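You operate a simulated robot arm through the tools that you are given. There is no shell and no other tool. Be economical: measure what you need, move in short steps, check, and stop when the job is done.

You run a simulated robot arm. Do the job below in one go: nothing can be reset, and whatever is moved stays where it is left.

Task
Fetch the marked spacer and set it on top of the orange loom on the grey table top.

It is judged by the outcome, as a careful person would: the job done as asked, and still so three seconds after it is handed in. It fails if anything else is knocked over, pushed out of place, dropped, spilled or broken.

Robot
A 6-joint arm with a two-finger parallel gripper, fixed in place. Base frame: the origin is at the foot of the arm, x ahead of it, y to its left, z up. Lengths are in cm, angles in degrees, forces in N, time in s.
With the tool pointing down near the work surface it reaches from about 26 to 68 cm from the base axis. Its first joint turns from -66.0 to 66.0 degrees. Payload 2.9 kg.
Tool frame: the origin (TCP) lies between the finger pads and is the grasp point; the fingertips stand 3 cm ahead of it; z points along the fingers, y is the line along which they close. The gripper opens to 11 cm. The fingers are 2 cm wide and 1 cm thick; the gripper's body (4.8 by 11.2 cm) begins 5.5 cm behind the TCP.
Orientation is that of the tool frame in the base frame, as a unit quaternion [w, x, y, z]. With the fingers straight down and closing along the base's y, the tool's x points along the base's -x, its y along +y and its z along -z.

Tools
- The arm moves only by the tool apply_moves. Its argument "increments" is one flat list of numbers, 5 for each row, row after row: the closure, from 0 (fully open) to 1 (shut), then the shift along the tool's x, y, z in cm, then the turn about the tool's z in degrees. In form: [jaw, x, y, z, spin, jaw, x, y, z, spin, ...]. A call has 1 to 10 rows; each row shifts and turns the commanded pose from where the row before left it, along the tool's axes as they then stand. Rows are played at 5 a second. More than 5 cm and 8.6 degrees between two rows, or a gripper value outside its range, and nothing of the call is played. A pose out of reach is approached as far as the arm can. The call stops where the force on the tool passes 40 N (or 10 N more than at its start, if that is more) or the arm is blocked; 0.2 s more then pass. Each finger travels about 10.8 cm/s and halts on what it meets, pressing with about 36 N; the grip force reading is that of the motor and also rises with nothing between the fingers. The clock runs only during rows and for 0.2 s after the last one: add rows that do not move to give the fingers time. It gives the time, the measured TCP pose, the force on the tool (base axes), the opening and the grip force at its end, in the units of the frame above (readings bear some noise).
- Cameras (640 x 400 px; columns grow to the right, rows downward): "scene" is fixed at [7.72, 43.74, 137.76]; the picture's right is [-0.72, -0.69, 0.00], its down [-0.44, 0.46, -0.77] and it looks along [0.54, -0.56, -0.63] (base axes); focal length 363 px, centre (320, 200). "wrist" rides on the gripper at [7.2, 1.7, -10.3] in the tool frame; the picture's right is [-0.23, 0.97, 0.00], its down [-0.76, -0.18, -0.62] and it looks along [-0.61, -0.14, 0.78] (tool axes); focal length 222 px, centre (320, 200). There is no depth. A picture from a camera that has moved, and an enlarged one, comes with that camera's place and axes in the base frame and with its lens.
- get_image(camera): a new picture of that camera. It takes no simulated time.
- inspect(camera, box): a new picture of the part [left, top, right, bottom] of that camera's present view, enlarged. It takes no simulated time.
- sign_off(): hands the job in; it is judged then, once.

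Work in short steps. Places have to be worked out from the pictures, the camera data and where the tool is seen: move nearer, look again, correct. Check each grasp and each placing, and mend what went wrong. You have 90 turns and 42 pictures in all, those below and enlarged ones among them. Open the gripper and draw the arm clear of the work before you hand the job in, unless the task says otherwise; then end with one line.

The tools are called after "Call:" as name(argument=value, ...) on one line, values as JSON. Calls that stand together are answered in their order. apply_moves: Moves the arm, as the interface text tells. Its arguments: {"type":"object","properties":{"increments":{"type":"array"}},"required":["increments"]} The other tools are called the same way: get_image (camera) takes a picture; inspect (camera, box) takes an enlarged picture of a part of a camera's view; sign_off () hands the job in.

At the start:

```text
clock: 0.0
position: [37.87, 13.93, 105.41]
tcp_rot: [0.0, 0.0, 1.0, 0.001]
force: [-0.6, 0.3, 0.4]
grip_width: 11.01
finger_force: 0.1
```

scene: 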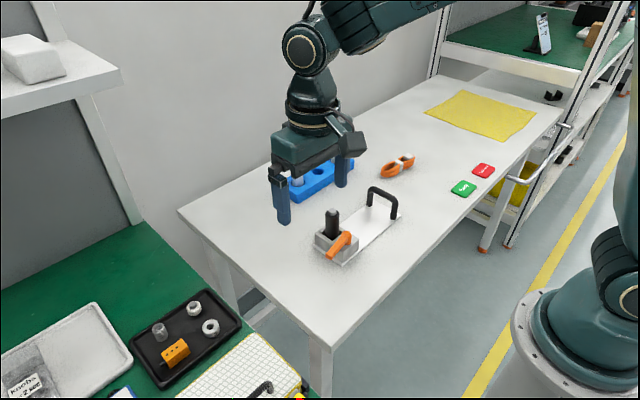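
wrist: 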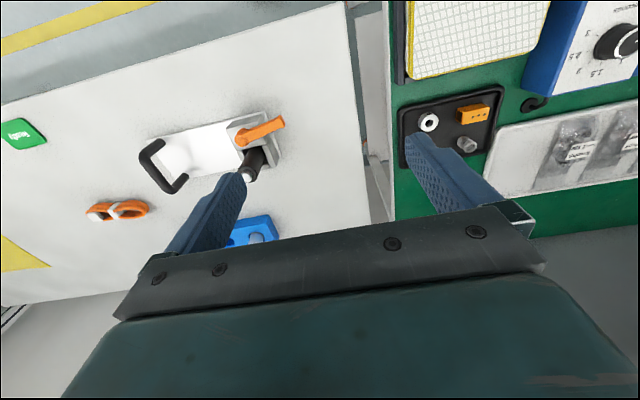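

I see a black tray with a few small parts and an orange loom on the grey table; I enlarge both areas to find the marked spacer.

Call:
inspect(camera="scene", box=[120, 280, 250, 390])

Call:
inspect(camera="scene", box=[270, 130, 430, 270])

Call:
inspect(camera="wrist", box=[390, 70, 510, 220])

```text
3.64 times, centred on (185, 335) of scene
camera zoom: at [7.72, 43.74, 137.76], right [-0.72, -0.69, 0.0], down [-0.44, 0.46, -0.77], along [0.54, -0.56, -0.63], focal length 1320 px, centre (811, -291)
```

zoom: 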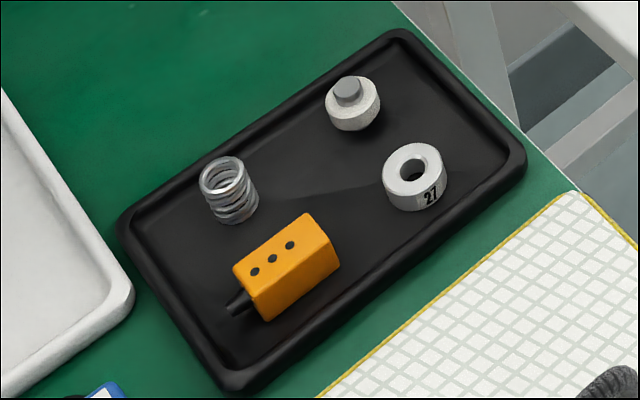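

```text
2.86 times, centred on (350, 200) of scene
camera zoom: at [7.72, 43.74, 137.76], right [-0.72, -0.69, 0.0], down [-0.44, 0.46, -0.77], along [0.54, -0.56, -0.63], focal length 1037 px, centre (234, 200)
```

zoom: 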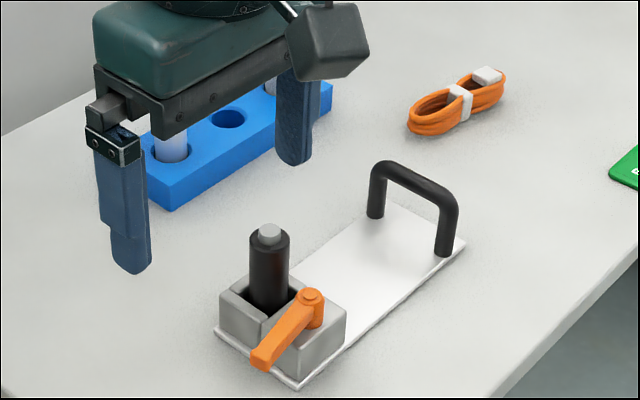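

```text
2.67 times, centred on (450, 145) of wrist
camera zoom: at [30.51, 15.42, 115.94], right [0.23, 0.97, 0.0], down [0.76, -0.18, 0.62], along [0.61, -0.14, -0.78], focal length 592 px, centre (-27, 347)
```

zoom: 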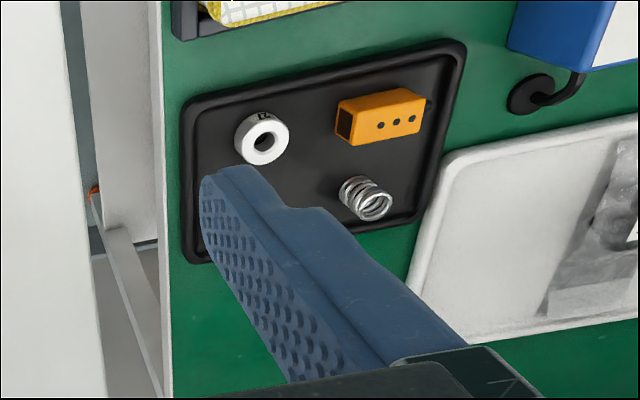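

The ring printed "27" is the marked spacer, and both views put it near (47.9, 30.8, 77.5). I move above it with the jaw half closed and look again.

Call:
apply_moves(increments=[0.2, -2, 3.4, 2.4, 0, 0.4, -2, 3.4, 2.4, 0, 0.5, -2, 3.4, 2.4, 0, 0.55, -2, 3.4, 2.4, 0, 0.55, -2, 3.3, 2.4, 0, 0.55, 0, 0, 0, 0])

Call:
get_image(camera="wrist")

Call:
inspect(camera="scene", box=[350, 130, 450, 200])

```text
clock: 1.4
position: [47.94, 30.86, 93.2]
tcp_rot: [-0.001, 0.0, 1.0, -0.001]
force: [0.5, 0.5, 0.3]
grip_width: 4.94
finger_force: 0.0
```

```text
36 pictures are left
camera wrist: at [40.58, 32.41, 103.77], right [0.23, 0.97, 0.0], down [0.76, -0.18, 0.62], along [0.61, -0.14, -0.78], focal length 222 px, centre (320, 200)
```

wrist: 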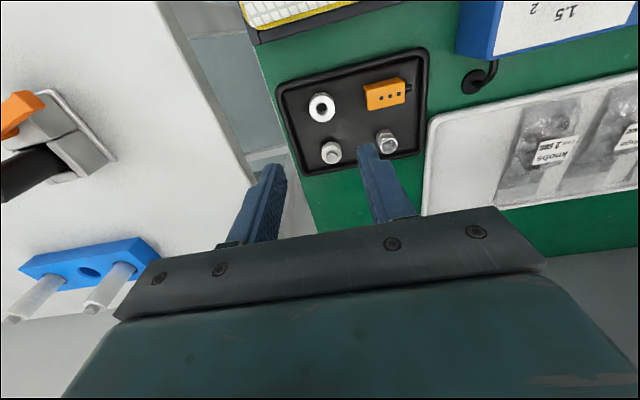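

```text
5.71 times, centred on (400, 165) of scene
camera zoom: at [7.72, 43.74, 137.76], right [-0.72, -0.69, 0.0], down [-0.44, 0.46, -0.77], along [0.54, -0.56, -0.63], focal length 2074 px, centre (-137, 400)
```

zoom: 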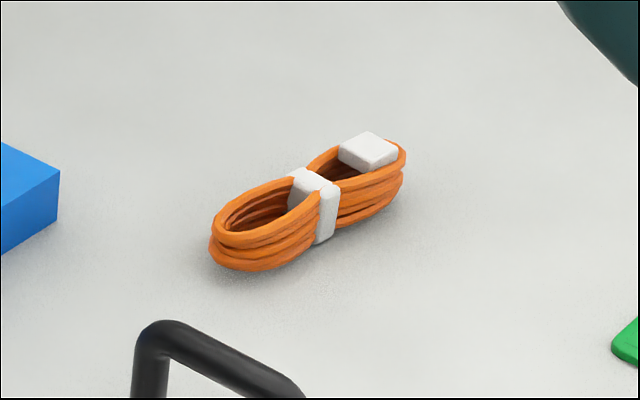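

The spacer projects to about (48.0, 31.0), nearly under the tool. I enlarge the tray to check clearances.

Call:
inspect(camera="wrist", box=[260, 40, 440, 180])

```text
2.86 times, centred on (350, 110) of wrist
camera zoom: at [40.58, 32.41, 103.77], right [0.23, 0.97, 0.0], down [0.76, -0.18, 0.62], along [0.61, -0.14, -0.78], focal length 635 px, centre (234, 457)
```

zoom: 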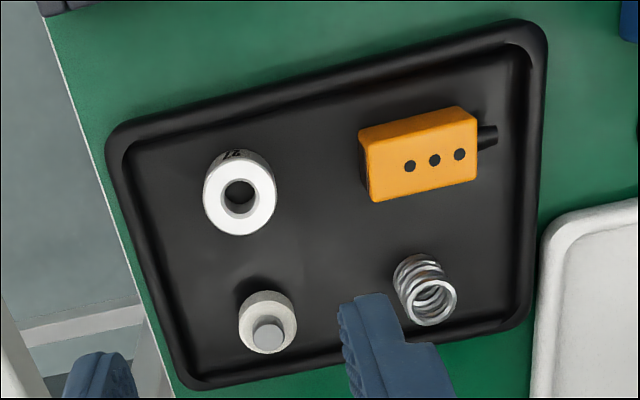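

The spacer is about 2.9 cm across with roughly 2.7 cm to the tray rim, so closing along y with a 4.2 cm opening clears it. I go down part way and check.

Call:
apply_moves(increments=[0.61, -0.2, 0.08, 3, 0, 0.61, 0, 0, 4, 0, 0.61, 0, 0, 3, 0, 0.61, 0, 0, 1, 0])

Call:
get_image(camera="wrist")

Call:
inspect(camera="scene", box=[120, 270, 260, 390])

```text
clock: 2.4
position: [47.92, 30.92, 82.35]
tcp_rot: [0.0, 0.001, 1.0, 0.0]
force: [0.1, -0.5, -0.1]
grip_width: 4.31
finger_force: 0.1
```

```text
33 pictures are left
camera wrist: at [40.67, 32.42, 92.86], right [0.23, 0.97, 0.0], down [0.76, -0.18, 0.62], along [0.61, -0.14, -0.78], focal length 222 px, centre (320, 200)
```

wrist: 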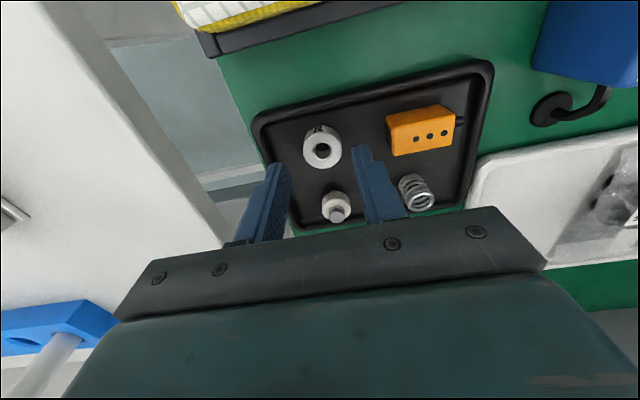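

```text
3.33 times, centred on (190, 330) of scene
camera zoom: at [7.72, 43.74, 137.76], right [-0.72, -0.69, 0.0], down [-0.44, 0.46, -0.77], along [0.54, -0.56, -0.63], focal length 1210 px, centre (753, -233)
```

zoom: 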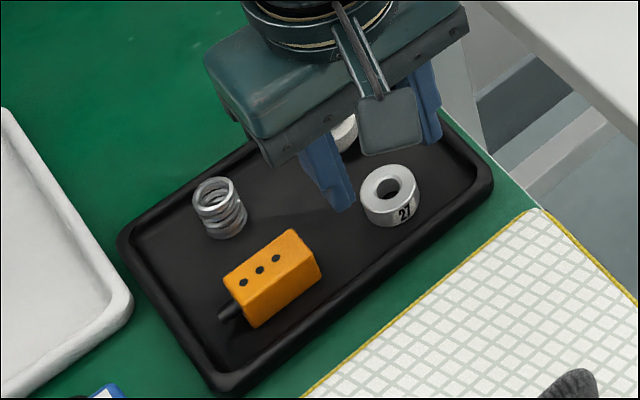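

Both views agree the spacer is at about (48.0, 30.9), centred between the fingers. I descend 2.7 cm so the tips reach about z 76.7, then close.

Call:
apply_moves(increments=[0.61, 0, 0, 1.7, 0, 0.61, 0, 0, 1.0, 0, 0.61, 0, 0, 0, 0, 0.8, 0, 0, 0, 0, 0.85, 0, 0, 0, 0, 0.85, 0, 0, 0, 0])

Call:
inspect(camera="scene", box=[120, 270, 260, 390])

```text
clock: 3.8
position: [47.98, 30.94, 79.61]
tcp_rot: [0.0, 0.001, 1.0, -0.001]
force: [-0.4, 0.0, -0.9]
grip_width: 2.83
finger_force: 36.2
```

```text
3.33 times, centred on (190, 330) of scene
camera zoom: at [7.72, 43.74, 137.76], right [-0.72, -0.69, 0.0], down [-0.44, 0.46, -0.77], along [0.54, -0.56, -0.63], focal length 1210 px, centre (753, -233)
```

zoom: 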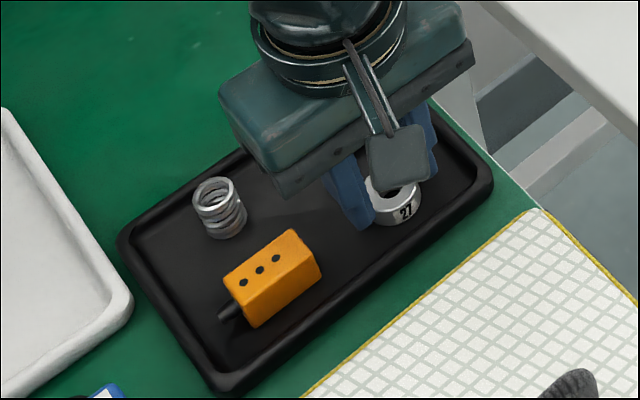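

The grip stopped at 2.83 cm with 36 N, so the spacer is held. I lift straight up and check.

Call:
apply_moves(increments=[0.85, 0, 0, -1, 0, 0.85, 0, 0, -3, 0, 0.85, 0, 0, -4, 0, 0.85, 0, 0, -4, 0, 0.85, 0, 0, -4, 0, 0.85, 0, 0, -4, 0, 0.85, 0, 0, 0, 0])

Call:
get_image(camera="wrist")

```text
clock: 5.4
position: [47.91, 30.81, 99.65]
tcp_rot: [0.0, 0.0, 1.0, 0.0]
force: [-0.5, -0.2, 0.0]
grip_width: 2.82
finger_force: 35.3
```

```text
30 pictures are left
camera wrist: at [40.61, 32.34, 110.2], right [0.23, 0.97, 0.0], down [0.76, -0.18, 0.62], along [0.61, -0.14, -0.78], focal length 222 px, centre (320, 200)
```

wrist: 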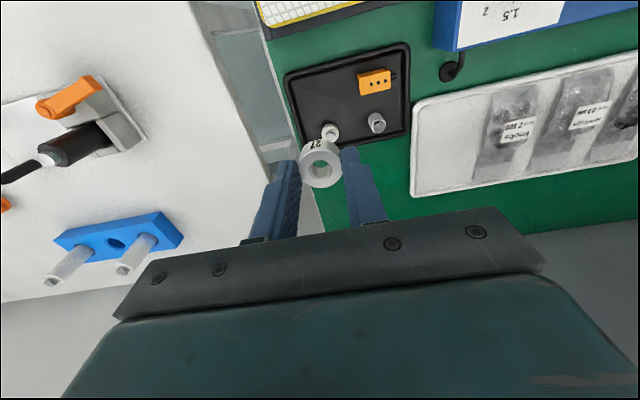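

The spacer is lifted cleanly. I carry it at z ≈ 99 across to the grey table, along y.

Call:
apply_moves(increments=[0.85, 0, -3, 0, 0, 0.85, 0, -4, 0, 0, 0.85, 0, -4, 0, 0, 0.85, 0, -4, 0, 0, 0.85, 0, -4, 0, 0, 0.85, 0, -4, 0, 0, 0.85, 0, -4, 0, 0, 0.85, 0, -4, 0, 0, 0.85, 0, -2, 0, 0, 0.85, 0, -1, 0, 0])

Call:
apply_moves(increments=[0.85, 0, -2, 0, 0, 0.85, 0, -4, 0, 0, 0.85, 0, -4, 0, 0, 0.85, 0, -4, 0, 0, 0.85, 0, -4, 0, 0, 0.85, 0, -4, 0, 0, 0.85, 0, -3, 0, 0, 0.85, 0, -1, 0, 0, 0.85, 0, 0, 0, 0])

Call:
get_image(camera="wrist")

```text
clock: 7.6
position: [47.98, -3.34, 99.76]
tcp_rot: [0.0, 0.0, 1.0, 0.0]
force: [-0.2, 0.5, 0.1]
grip_width: 2.83
finger_force: 36.1
```

```text
clock: 9.6
position: [48.05, -29.29, 99.71]
tcp_rot: [-0.001, 0.001, 1.0, -0.001]
force: [-0.1, 0.7, -0.6]
grip_width: 2.83
finger_force: 35.8
```

```text
29 pictures are left
camera wrist: at [40.77, -27.74, 110.19], right [0.23, 0.97, 0.0], down [0.76, -0.18, 0.62], along [0.61, -0.14, -0.78], focal length 222 px, centre (320, 200)
```

wrist: 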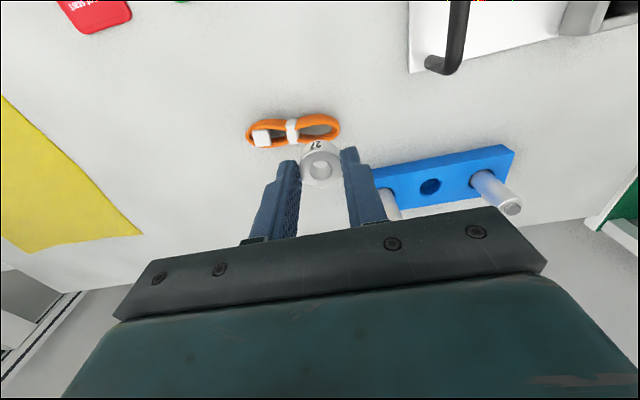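

Triangulating suggests the loom top is around z 80-81, higher than I assumed; I enlarge for better measurement before approaching.

Call:
inspect(camera="wrist", box=[230, 90, 360, 190])

Call:
inspect(camera="scene", box=[350, 110, 450, 200])

```text
4.00 times, centred on (295, 140) of wrist
camera zoom: at [40.77, -27.74, 110.19], right [0.23, 0.97, 0.0], down [0.76, -0.18, 0.62], along [0.61, -0.14, -0.78], focal length 888 px, centre (420, 440)
```

zoom: 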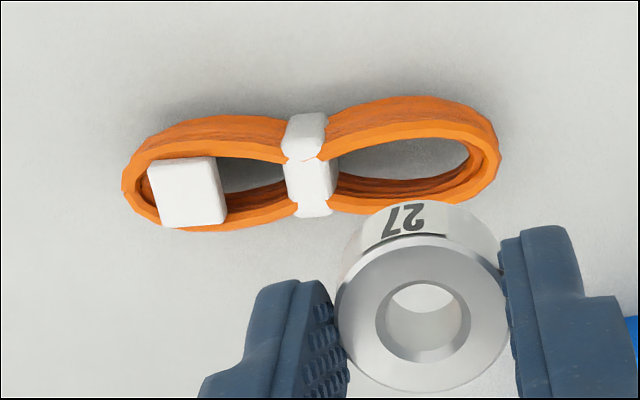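

```text
4.44 times, centred on (400, 155) of scene
camera zoom: at [7.72, 43.74, 137.76], right [-0.72, -0.69, 0.0], down [-0.44, 0.46, -0.77], along [0.54, -0.56, -0.63], focal length 1613 px, centre (-36, 400)
```

zoom: 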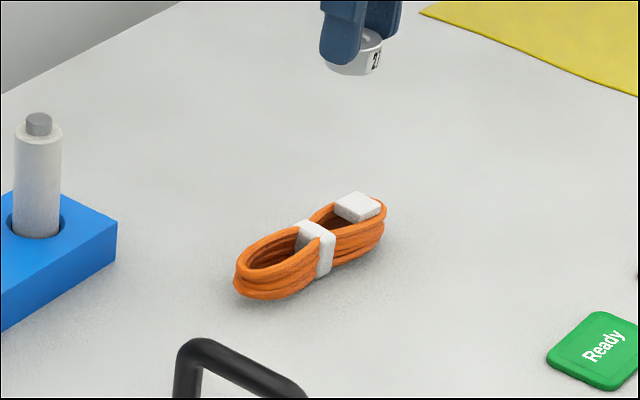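

The free (+y) loop of the loom, which has no connector, is a good seat: the strands are about 3 cm apart and its centre is near (51.9, -31.1), top about z 81.5. I move above that spot, staying about 7 cm over it.

Call:
apply_moves(increments=[0.85, -1.9, -0.9, 1.5, 0, 0.85, -1.9, -0.9, 2.5, 0, 0.85, 0, 0, 2.5, 0, 0.85, 0, 0, 1.2, 0, 0.85, 0, 0, 0, 0])

Call:
inspect(camera="wrist", box=[220, 60, 420, 200])

Call:
inspect(camera="scene", box=[350, 110, 450, 200])

```text
clock: 10.8
position: [51.94, -31.06, 91.92]
tcp_rot: [0.0, -0.001, 1.0, 0.0]
force: [0.5, -0.7, -1.1]
grip_width: 2.82
finger_force: 35.8
```

```text
2.86 times, centred on (320, 130) of wrist
camera zoom: at [44.59, -29.45, 102.41], right [0.23, 0.97, 0.0], down [0.76, -0.18, 0.62], along [0.61, -0.14, -0.78], focal length 635 px, centre (320, 400)
```

zoom: 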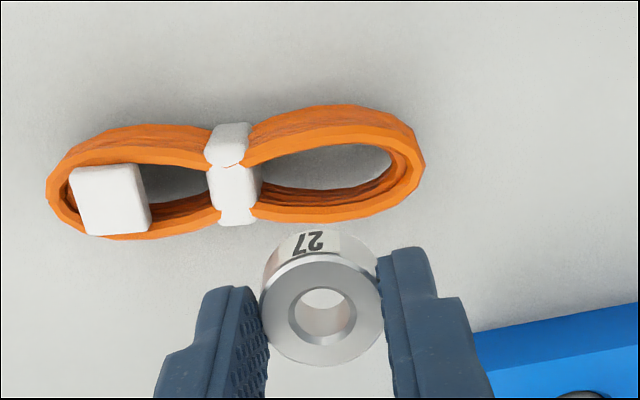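

```text
4.44 times, centred on (400, 155) of scene
camera zoom: at [7.72, 43.74, 137.76], right [-0.72, -0.69, 0.0], down [-0.44, 0.46, -0.77], along [0.54, -0.56, -0.63], focal length 1613 px, centre (-36, 400)
```

zoom: 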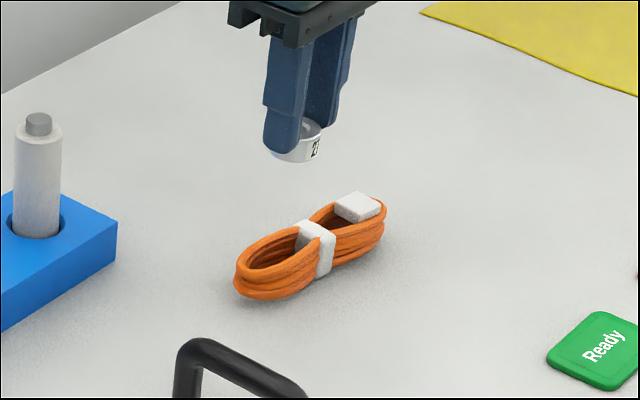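

The spacer centre (51.9, -31.05) lines up with the loop centre (52.0, -31.05), and loom top re-estimates to z ≈ 81. I lower to about 1.5 cm above and check.

Call:
apply_moves(increments=[0.85, -0.1, 0, 2, 0, 0.85, 0, 0, 2, 0, 0.85, 0, 0, 1.2, 0, 0.85, 0, 0, 0, 0])

Call:
inspect(camera="wrist", box=[220, 60, 420, 200])

Call:
inspect(camera="scene", box=[370, 130, 430, 190])

```text
clock: 11.8
position: [51.89, -31.07, 86.83]
tcp_rot: [0.001, 0.0, 1.0, 0.0]
force: [0.7, 0.1, -0.7]
grip_width: 2.85
finger_force: 35.6
```

```text
2.86 times, centred on (320, 130) of wrist
camera zoom: at [44.61, -29.46, 97.35], right [0.23, 0.97, 0.0], down [0.76, -0.18, 0.62], along [0.61, -0.14, -0.78], focal length 635 px, centre (320, 400)
```

zoom: 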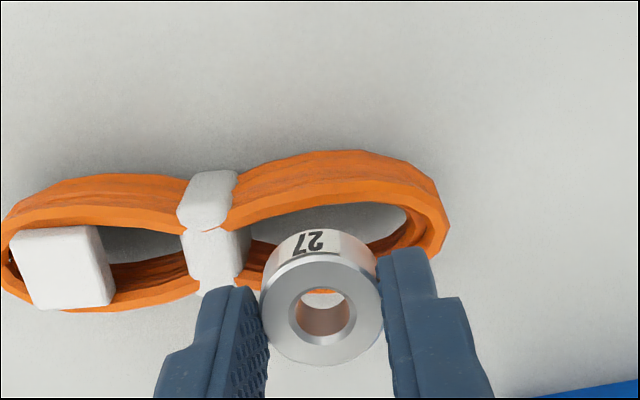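

```text
6.67 times, centred on (400, 160) of scene
camera zoom: at [7.72, 43.74, 137.76], right [-0.72, -0.69, 0.0], down [-0.44, 0.46, -0.77], along [0.54, -0.56, -0.63], focal length 2420 px, centre (-213, 467)
```

zoom: 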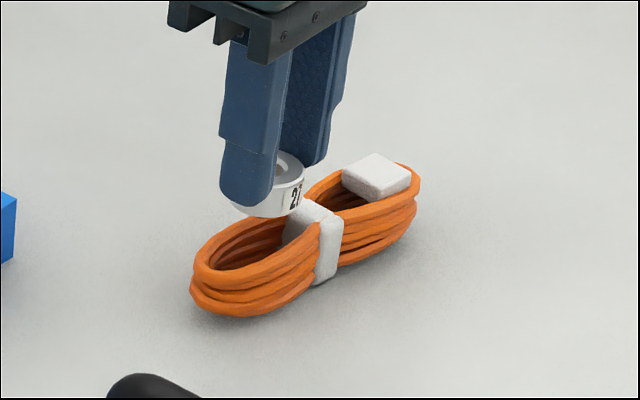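

Rim top triangulates to z ≈ 81 with the loop centre at about (52.0, -31.0), so the spacer bottom is roughly 2 cm above. I descend in small steps, watching force.

Call:
apply_moves(increments=[0.85, -0.05, 0.1, 0.8, 0, 0.85, 0, 0, 0.5, 0, 0.85, 0, 0, 0, 0])

Call:
inspect(camera="wrist", box=[240, 80, 420, 200])

Call:
inspect(camera="scene", box=[370, 130, 430, 190])

```text
clock: 12.6
position: [51.86, -30.95, 85.64]
tcp_rot: [0.0, 0.0, 1.0, -0.001]
force: [-0.8, 0.5, -0.4]
grip_width: 2.82
finger_force: 35.8
```

```text
3.33 times, centred on (330, 140) of wrist
camera zoom: at [44.59, -29.33, 96.11], right [0.23, 0.97, 0.0], down [0.76, -0.18, 0.62], along [0.61, -0.14, -0.78], focal length 740 px, centre (287, 400)
```

zoom: 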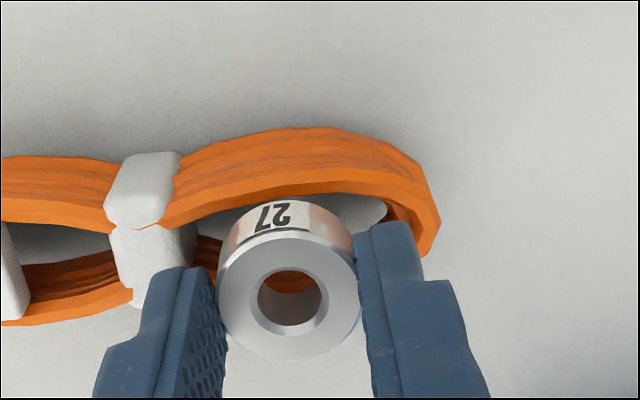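

```text
6.67 times, centred on (400, 160) of scene
camera zoom: at [7.72, 43.74, 137.76], right [-0.72, -0.69, 0.0], down [-0.44, 0.46, -0.77], along [0.54, -0.56, -0.63], focal length 2420 px, centre (-213, 467)
```

zoom: 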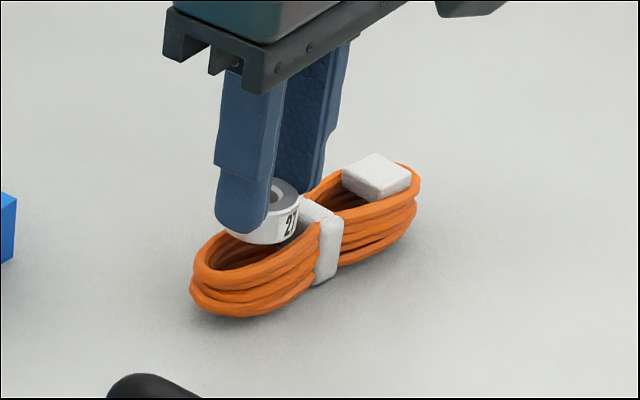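

Both strand tops (x ≈ 50.7 and 53.0) fall within the spacer's span (50.45–53.27). I lower in 0.3 cm steps watching the force.

Call:
apply_moves(increments=[0.85, 0, 0, 0.3, 0, 0.85, 0, 0, 0.3, 0, 0.85, 0, 0, 0, 0])

Call:
inspect(camera="scene", box=[370, 130, 430, 190])

```text
clock: 13.4
position: [51.88, -30.84, 85.11]
tcp_rot: [0.002, 0.0, 1.0, 0.0]
force: [-7.9, 3.5, 24.6]
grip_width: 2.83
finger_force: 36.2
```

```text
6.67 times, centred on (400, 160) of scene
camera zoom: at [7.66, 43.77, 137.75], right [-0.72, -0.69, 0.0], down [-0.44, 0.46, -0.77], along [0.54, -0.56, -0.63], focal length 2420 px, centre (-213, 467)
```

zoom: 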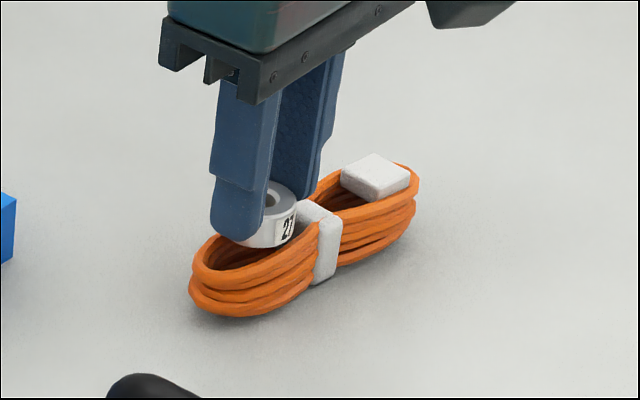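

Contact: 24.6 N upward at z 85.11. I back off slightly to ease the press and look.

Call:
apply_moves(increments=[0.85, 0, 0, -0.08, 0, 0.85, 0, 0, 0, 0])

Call:
inspect(camera="wrist", box=[240, 80, 420, 200])

```text
clock: 14.0
position: [52.0, -30.86, 85.11]
tcp_rot: [0.001, -0.001, 1.0, -0.001]
force: [-0.4, -1.5, 19.1]
grip_width: 2.83
finger_force: 36.0
```

```text
3.33 times, centred on (330, 140) of wrist
camera zoom: at [44.71, -29.32, 95.59], right [0.23, 0.97, 0.0], down [0.76, -0.18, 0.63], along [0.61, -0.14, -0.78], focal length 740 px, centre (287, 400)
```

zoom: 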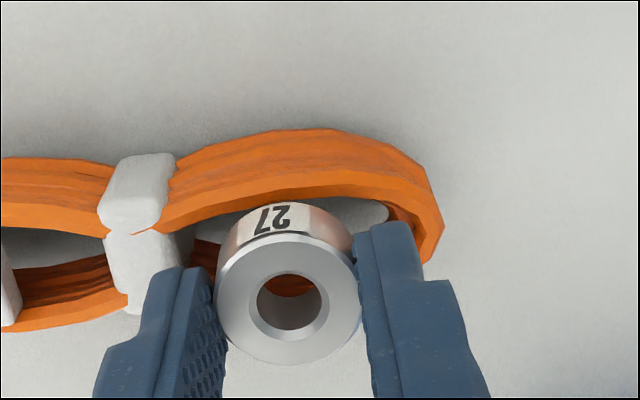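

Comparing spacer and strands at rim height in both views, the spacer sits about 0.7 cm too far +x (not over the -x strand). I lift 0.8 cm, shift 0.7 cm toward -x, and look again.

Call:
apply_moves(increments=[0.85, 0, 0, -0.4, 0, 0.85, 0, 0, -0.4, 0, 0.85, 0.35, 0, 0, 0, 0.85, 0.35, 0, 0, 0, 0.85, 0, 0, 0, 0])

Call:
inspect(camera="wrist", box=[240, 80, 420, 200])

Call:
inspect(camera="scene", box=[370, 130, 430, 190])

```text
clock: 15.2
position: [51.22, -30.81, 85.87]
tcp_rot: [0.0, 0.0, 1.0, 0.0]
force: [-0.1, 0.3, 0.1]
grip_width: 2.82
finger_force: 36.3
```

```text
3.33 times, centred on (330, 140) of wrist
camera zoom: at [43.93, -29.33, 96.33], right [0.23, 0.97, 0.0], down [0.76, -0.18, 0.62], along [0.61, -0.14, -0.78], focal length 740 px, centre (287, 400)
```

zoom: 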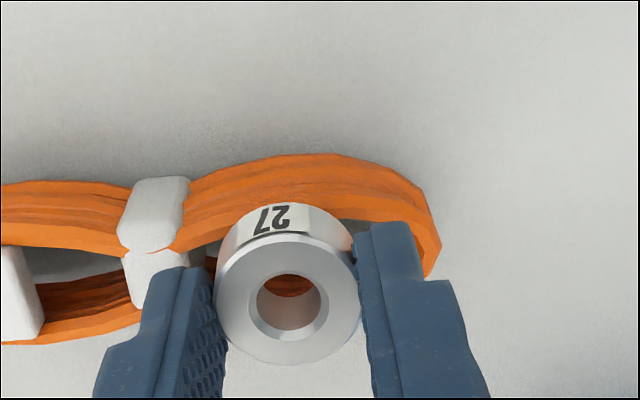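

```text
6.67 times, centred on (400, 160) of scene
camera zoom: at [7.72, 43.74, 137.76], right [-0.72, -0.69, 0.0], down [-0.44, 0.46, -0.77], along [0.54, -0.56, -0.63], focal length 2420 px, centre (-213, 467)
```

zoom: 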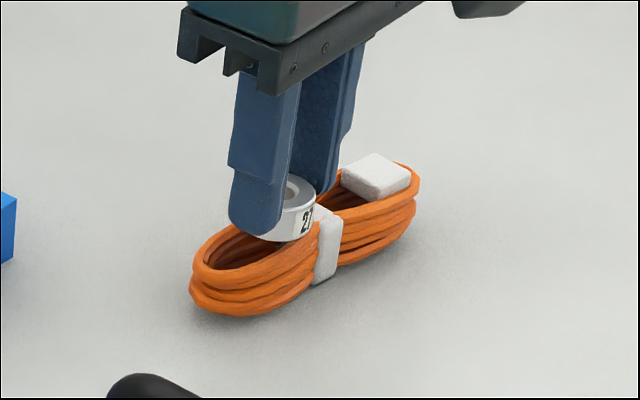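

The spacer now overlaps the -x strand too. I shift 0.25 cm along +y for clearance from the tie and lower gently to contact height.

Call:
apply_moves(increments=[0.85, 0, 0.25, 0, 0, 0.85, 0, 0, 0.4, 0, 0.85, 0, 0, 0.2, 0, 0.85, 0, 0, 0, 0])

Call:
inspect(camera="scene", box=[370, 130, 430, 190])

```text
clock: 16.2
position: [51.21, -30.67, 85.17]
tcp_rot: [0.0, 0.0, 1.0, -0.001]
force: [0.4, 0.0, 0.8]
grip_width: 2.83
finger_force: 36.1
```

```text
6.67 times, centred on (400, 160) of scene
camera zoom: at [7.72, 43.74, 137.76], right [-0.72, -0.69, 0.0], down [-0.44, 0.46, -0.77], along [0.54, -0.56, -0.63], focal length 2420 px, centre (-213, 467)
```

zoom: 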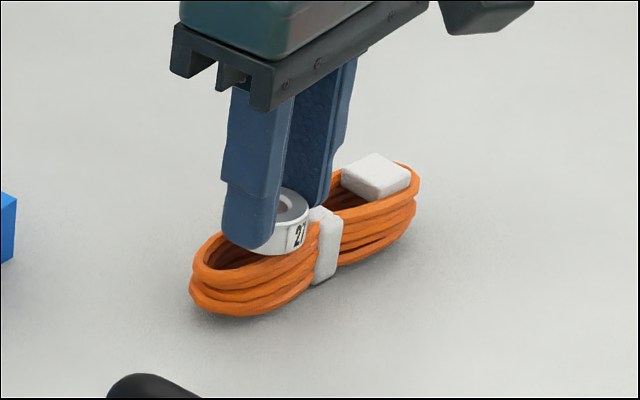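

The spacer now overlaps the front strand and force is still near zero. I lower in tiny steps until contact.

Call:
apply_moves(increments=[0.85, 0, 0, 0.06, 0, 0.85, 0, 0, 0, 0])

```text
clock: 16.8
position: [51.17, -30.64, 85.12]
tcp_rot: [0.0, 0.0, 1.0, 0.0]
force: [-0.5, -0.2, -0.5]
grip_width: 2.86
finger_force: 36.4
```

No contact yet; another small step.

Call:
apply_moves(increments=[0.85, 0, 0, 0.08, 0, 0.85, 0, 0, 0, 0])

```text
clock: 17.4
position: [51.17, -30.59, 85.09]
tcp_rot: [0.0, -0.001, 1.0, -0.001]
force: [-1.0, -0.1, 6.4]
grip_width: 2.84
finger_force: 35.3
```

Light contact at 6.4 N. I check both views before releasing.

Call:
inspect(camera="wrist", box=[240, 80, 420, 200])

Call:
inspect(camera="scene", box=[370, 130, 430, 190])

```text
3.33 times, centred on (330, 140) of wrist
camera zoom: at [43.95, -29.04, 95.62], right [0.23, 0.97, 0.0], down [0.76, -0.18, 0.62], along [0.61, -0.14, -0.78], focal length 740 px, centre (287, 400)
```

zoom: 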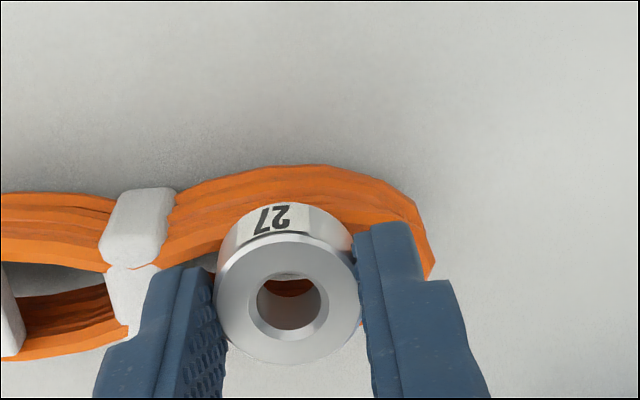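

```text
6.67 times, centred on (400, 160) of scene
camera zoom: at [7.7, 43.75, 137.76], right [-0.72, -0.69, 0.0], down [-0.44, 0.46, -0.77], along [0.54, -0.56, -0.63], focal length 2420 px, centre (-213, 467)
```

zoom: 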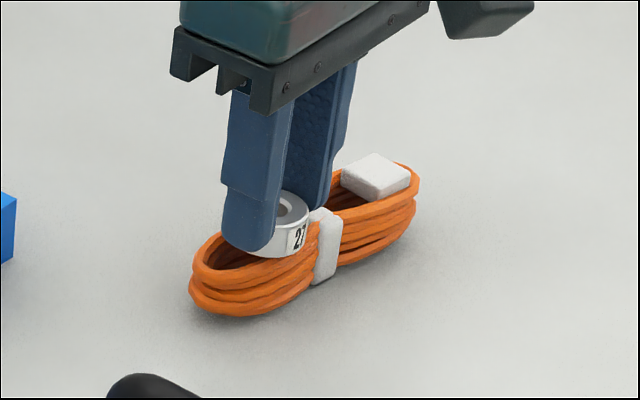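

The spacer covers both strands, clear of the tie. I release gradually, then rise straight up.

Call:
apply_moves(increments=[0.74, 0, 0, 0, 0, 0.72, 0, 0, 0, 0, 0.68, 0, 0, 0, 0, 0.62, 0, 0, 0, 0, 0.62, 0, 0, 0, 0])

Call:
inspect(camera="wrist", box=[240, 80, 420, 200])

Call:
inspect(camera="scene", box=[370, 130, 430, 190])

```text
clock: 18.6
position: [51.15, -30.54, 85.0]
tcp_rot: [0.0, 0.0, 1.0, 0.001]
force: [-0.5, -1.2, -0.5]
grip_width: 4.17
finger_force: 0.0
```

```text
3.33 times, centred on (330, 140) of wrist
camera zoom: at [43.93, -29.03, 95.55], right [0.23, 0.97, 0.0], down [0.76, -0.18, 0.62], along [0.61, -0.14, -0.78], focal length 740 px, centre (287, 400)
```

zoom: 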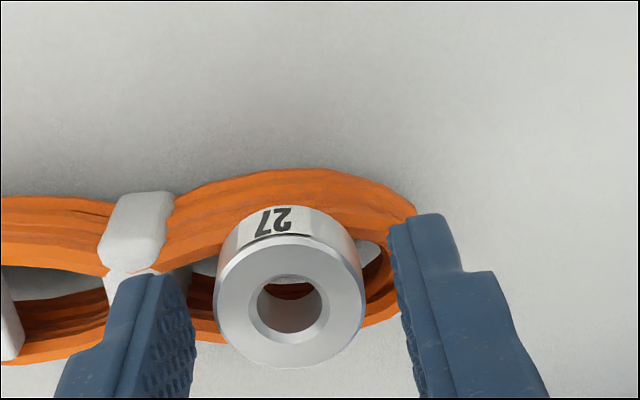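

```text
6.67 times, centred on (400, 160) of scene
camera zoom: at [7.72, 43.74, 137.76], right [-0.72, -0.69, 0.0], down [-0.44, 0.46, -0.77], along [0.54, -0.56, -0.63], focal length 2420 px, centre (-213, 467)
```

zoom: 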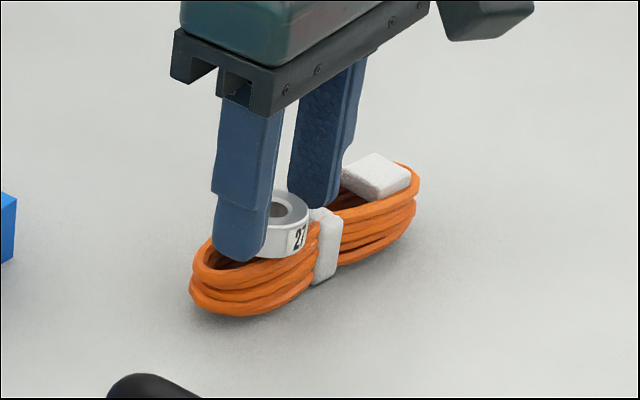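

The spacer stays put, resting on both strands. I withdraw straight up and check.

Call:
apply_moves(increments=[0.62, 0, 0, -0.5, 0, 0.62, 0, 0, -1, 0, 0.62, 0, 0, -3, 0, 0.62, 0, 0, -4, 0, 0.5, 0, 0, -4, 0, 0.3, 3, 0, -3, 0, 0.1, 4, 0, 0, 0, 0, 4, 0, 0, 0, 0, 0, 0, 0, 0, 0, 0, 0, 0, 0])

Call:
inspect(camera="scene", box=[370, 130, 430, 190])

Call:
get_image(camera="scene")

```text
clock: 20.8
position: [40.38, -30.57, 100.52]
tcp_rot: [0.001, 0.0, 1.0, -0.001]
force: [0.0, -0.6, 0.1]
grip_width: 11.0
finger_force: 0.1
```

```text
6.67 times, centred on (400, 160) of scene
camera zoom: at [7.72, 43.74, 137.76], right [-0.72, -0.69, 0.0], down [-0.44, 0.46, -0.77], along [0.54, -0.56, -0.63], focal length 2420 px, centre (-213, 467)
```

zoom: 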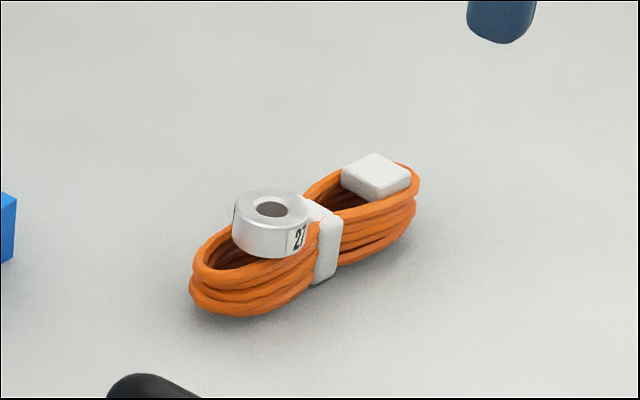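

```text
10 pictures are left
```

scene: 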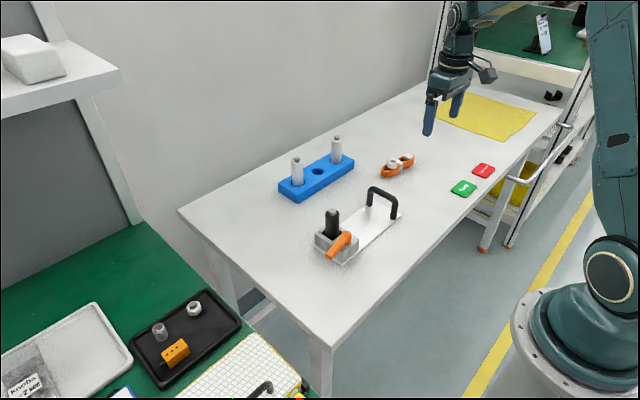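

The spacer "27" rests level on the loom, nothing else has moved, and the arm is clear with the gripper open. I hand in.

Call:
sign_off()

```text
The job is handed in.
```

The marked spacer ("27") is on top of the orange loom on the grey table. It was resting level and stable in the last picture, with nothing else seen to have moved, the gripper open and the arm drawn clear.
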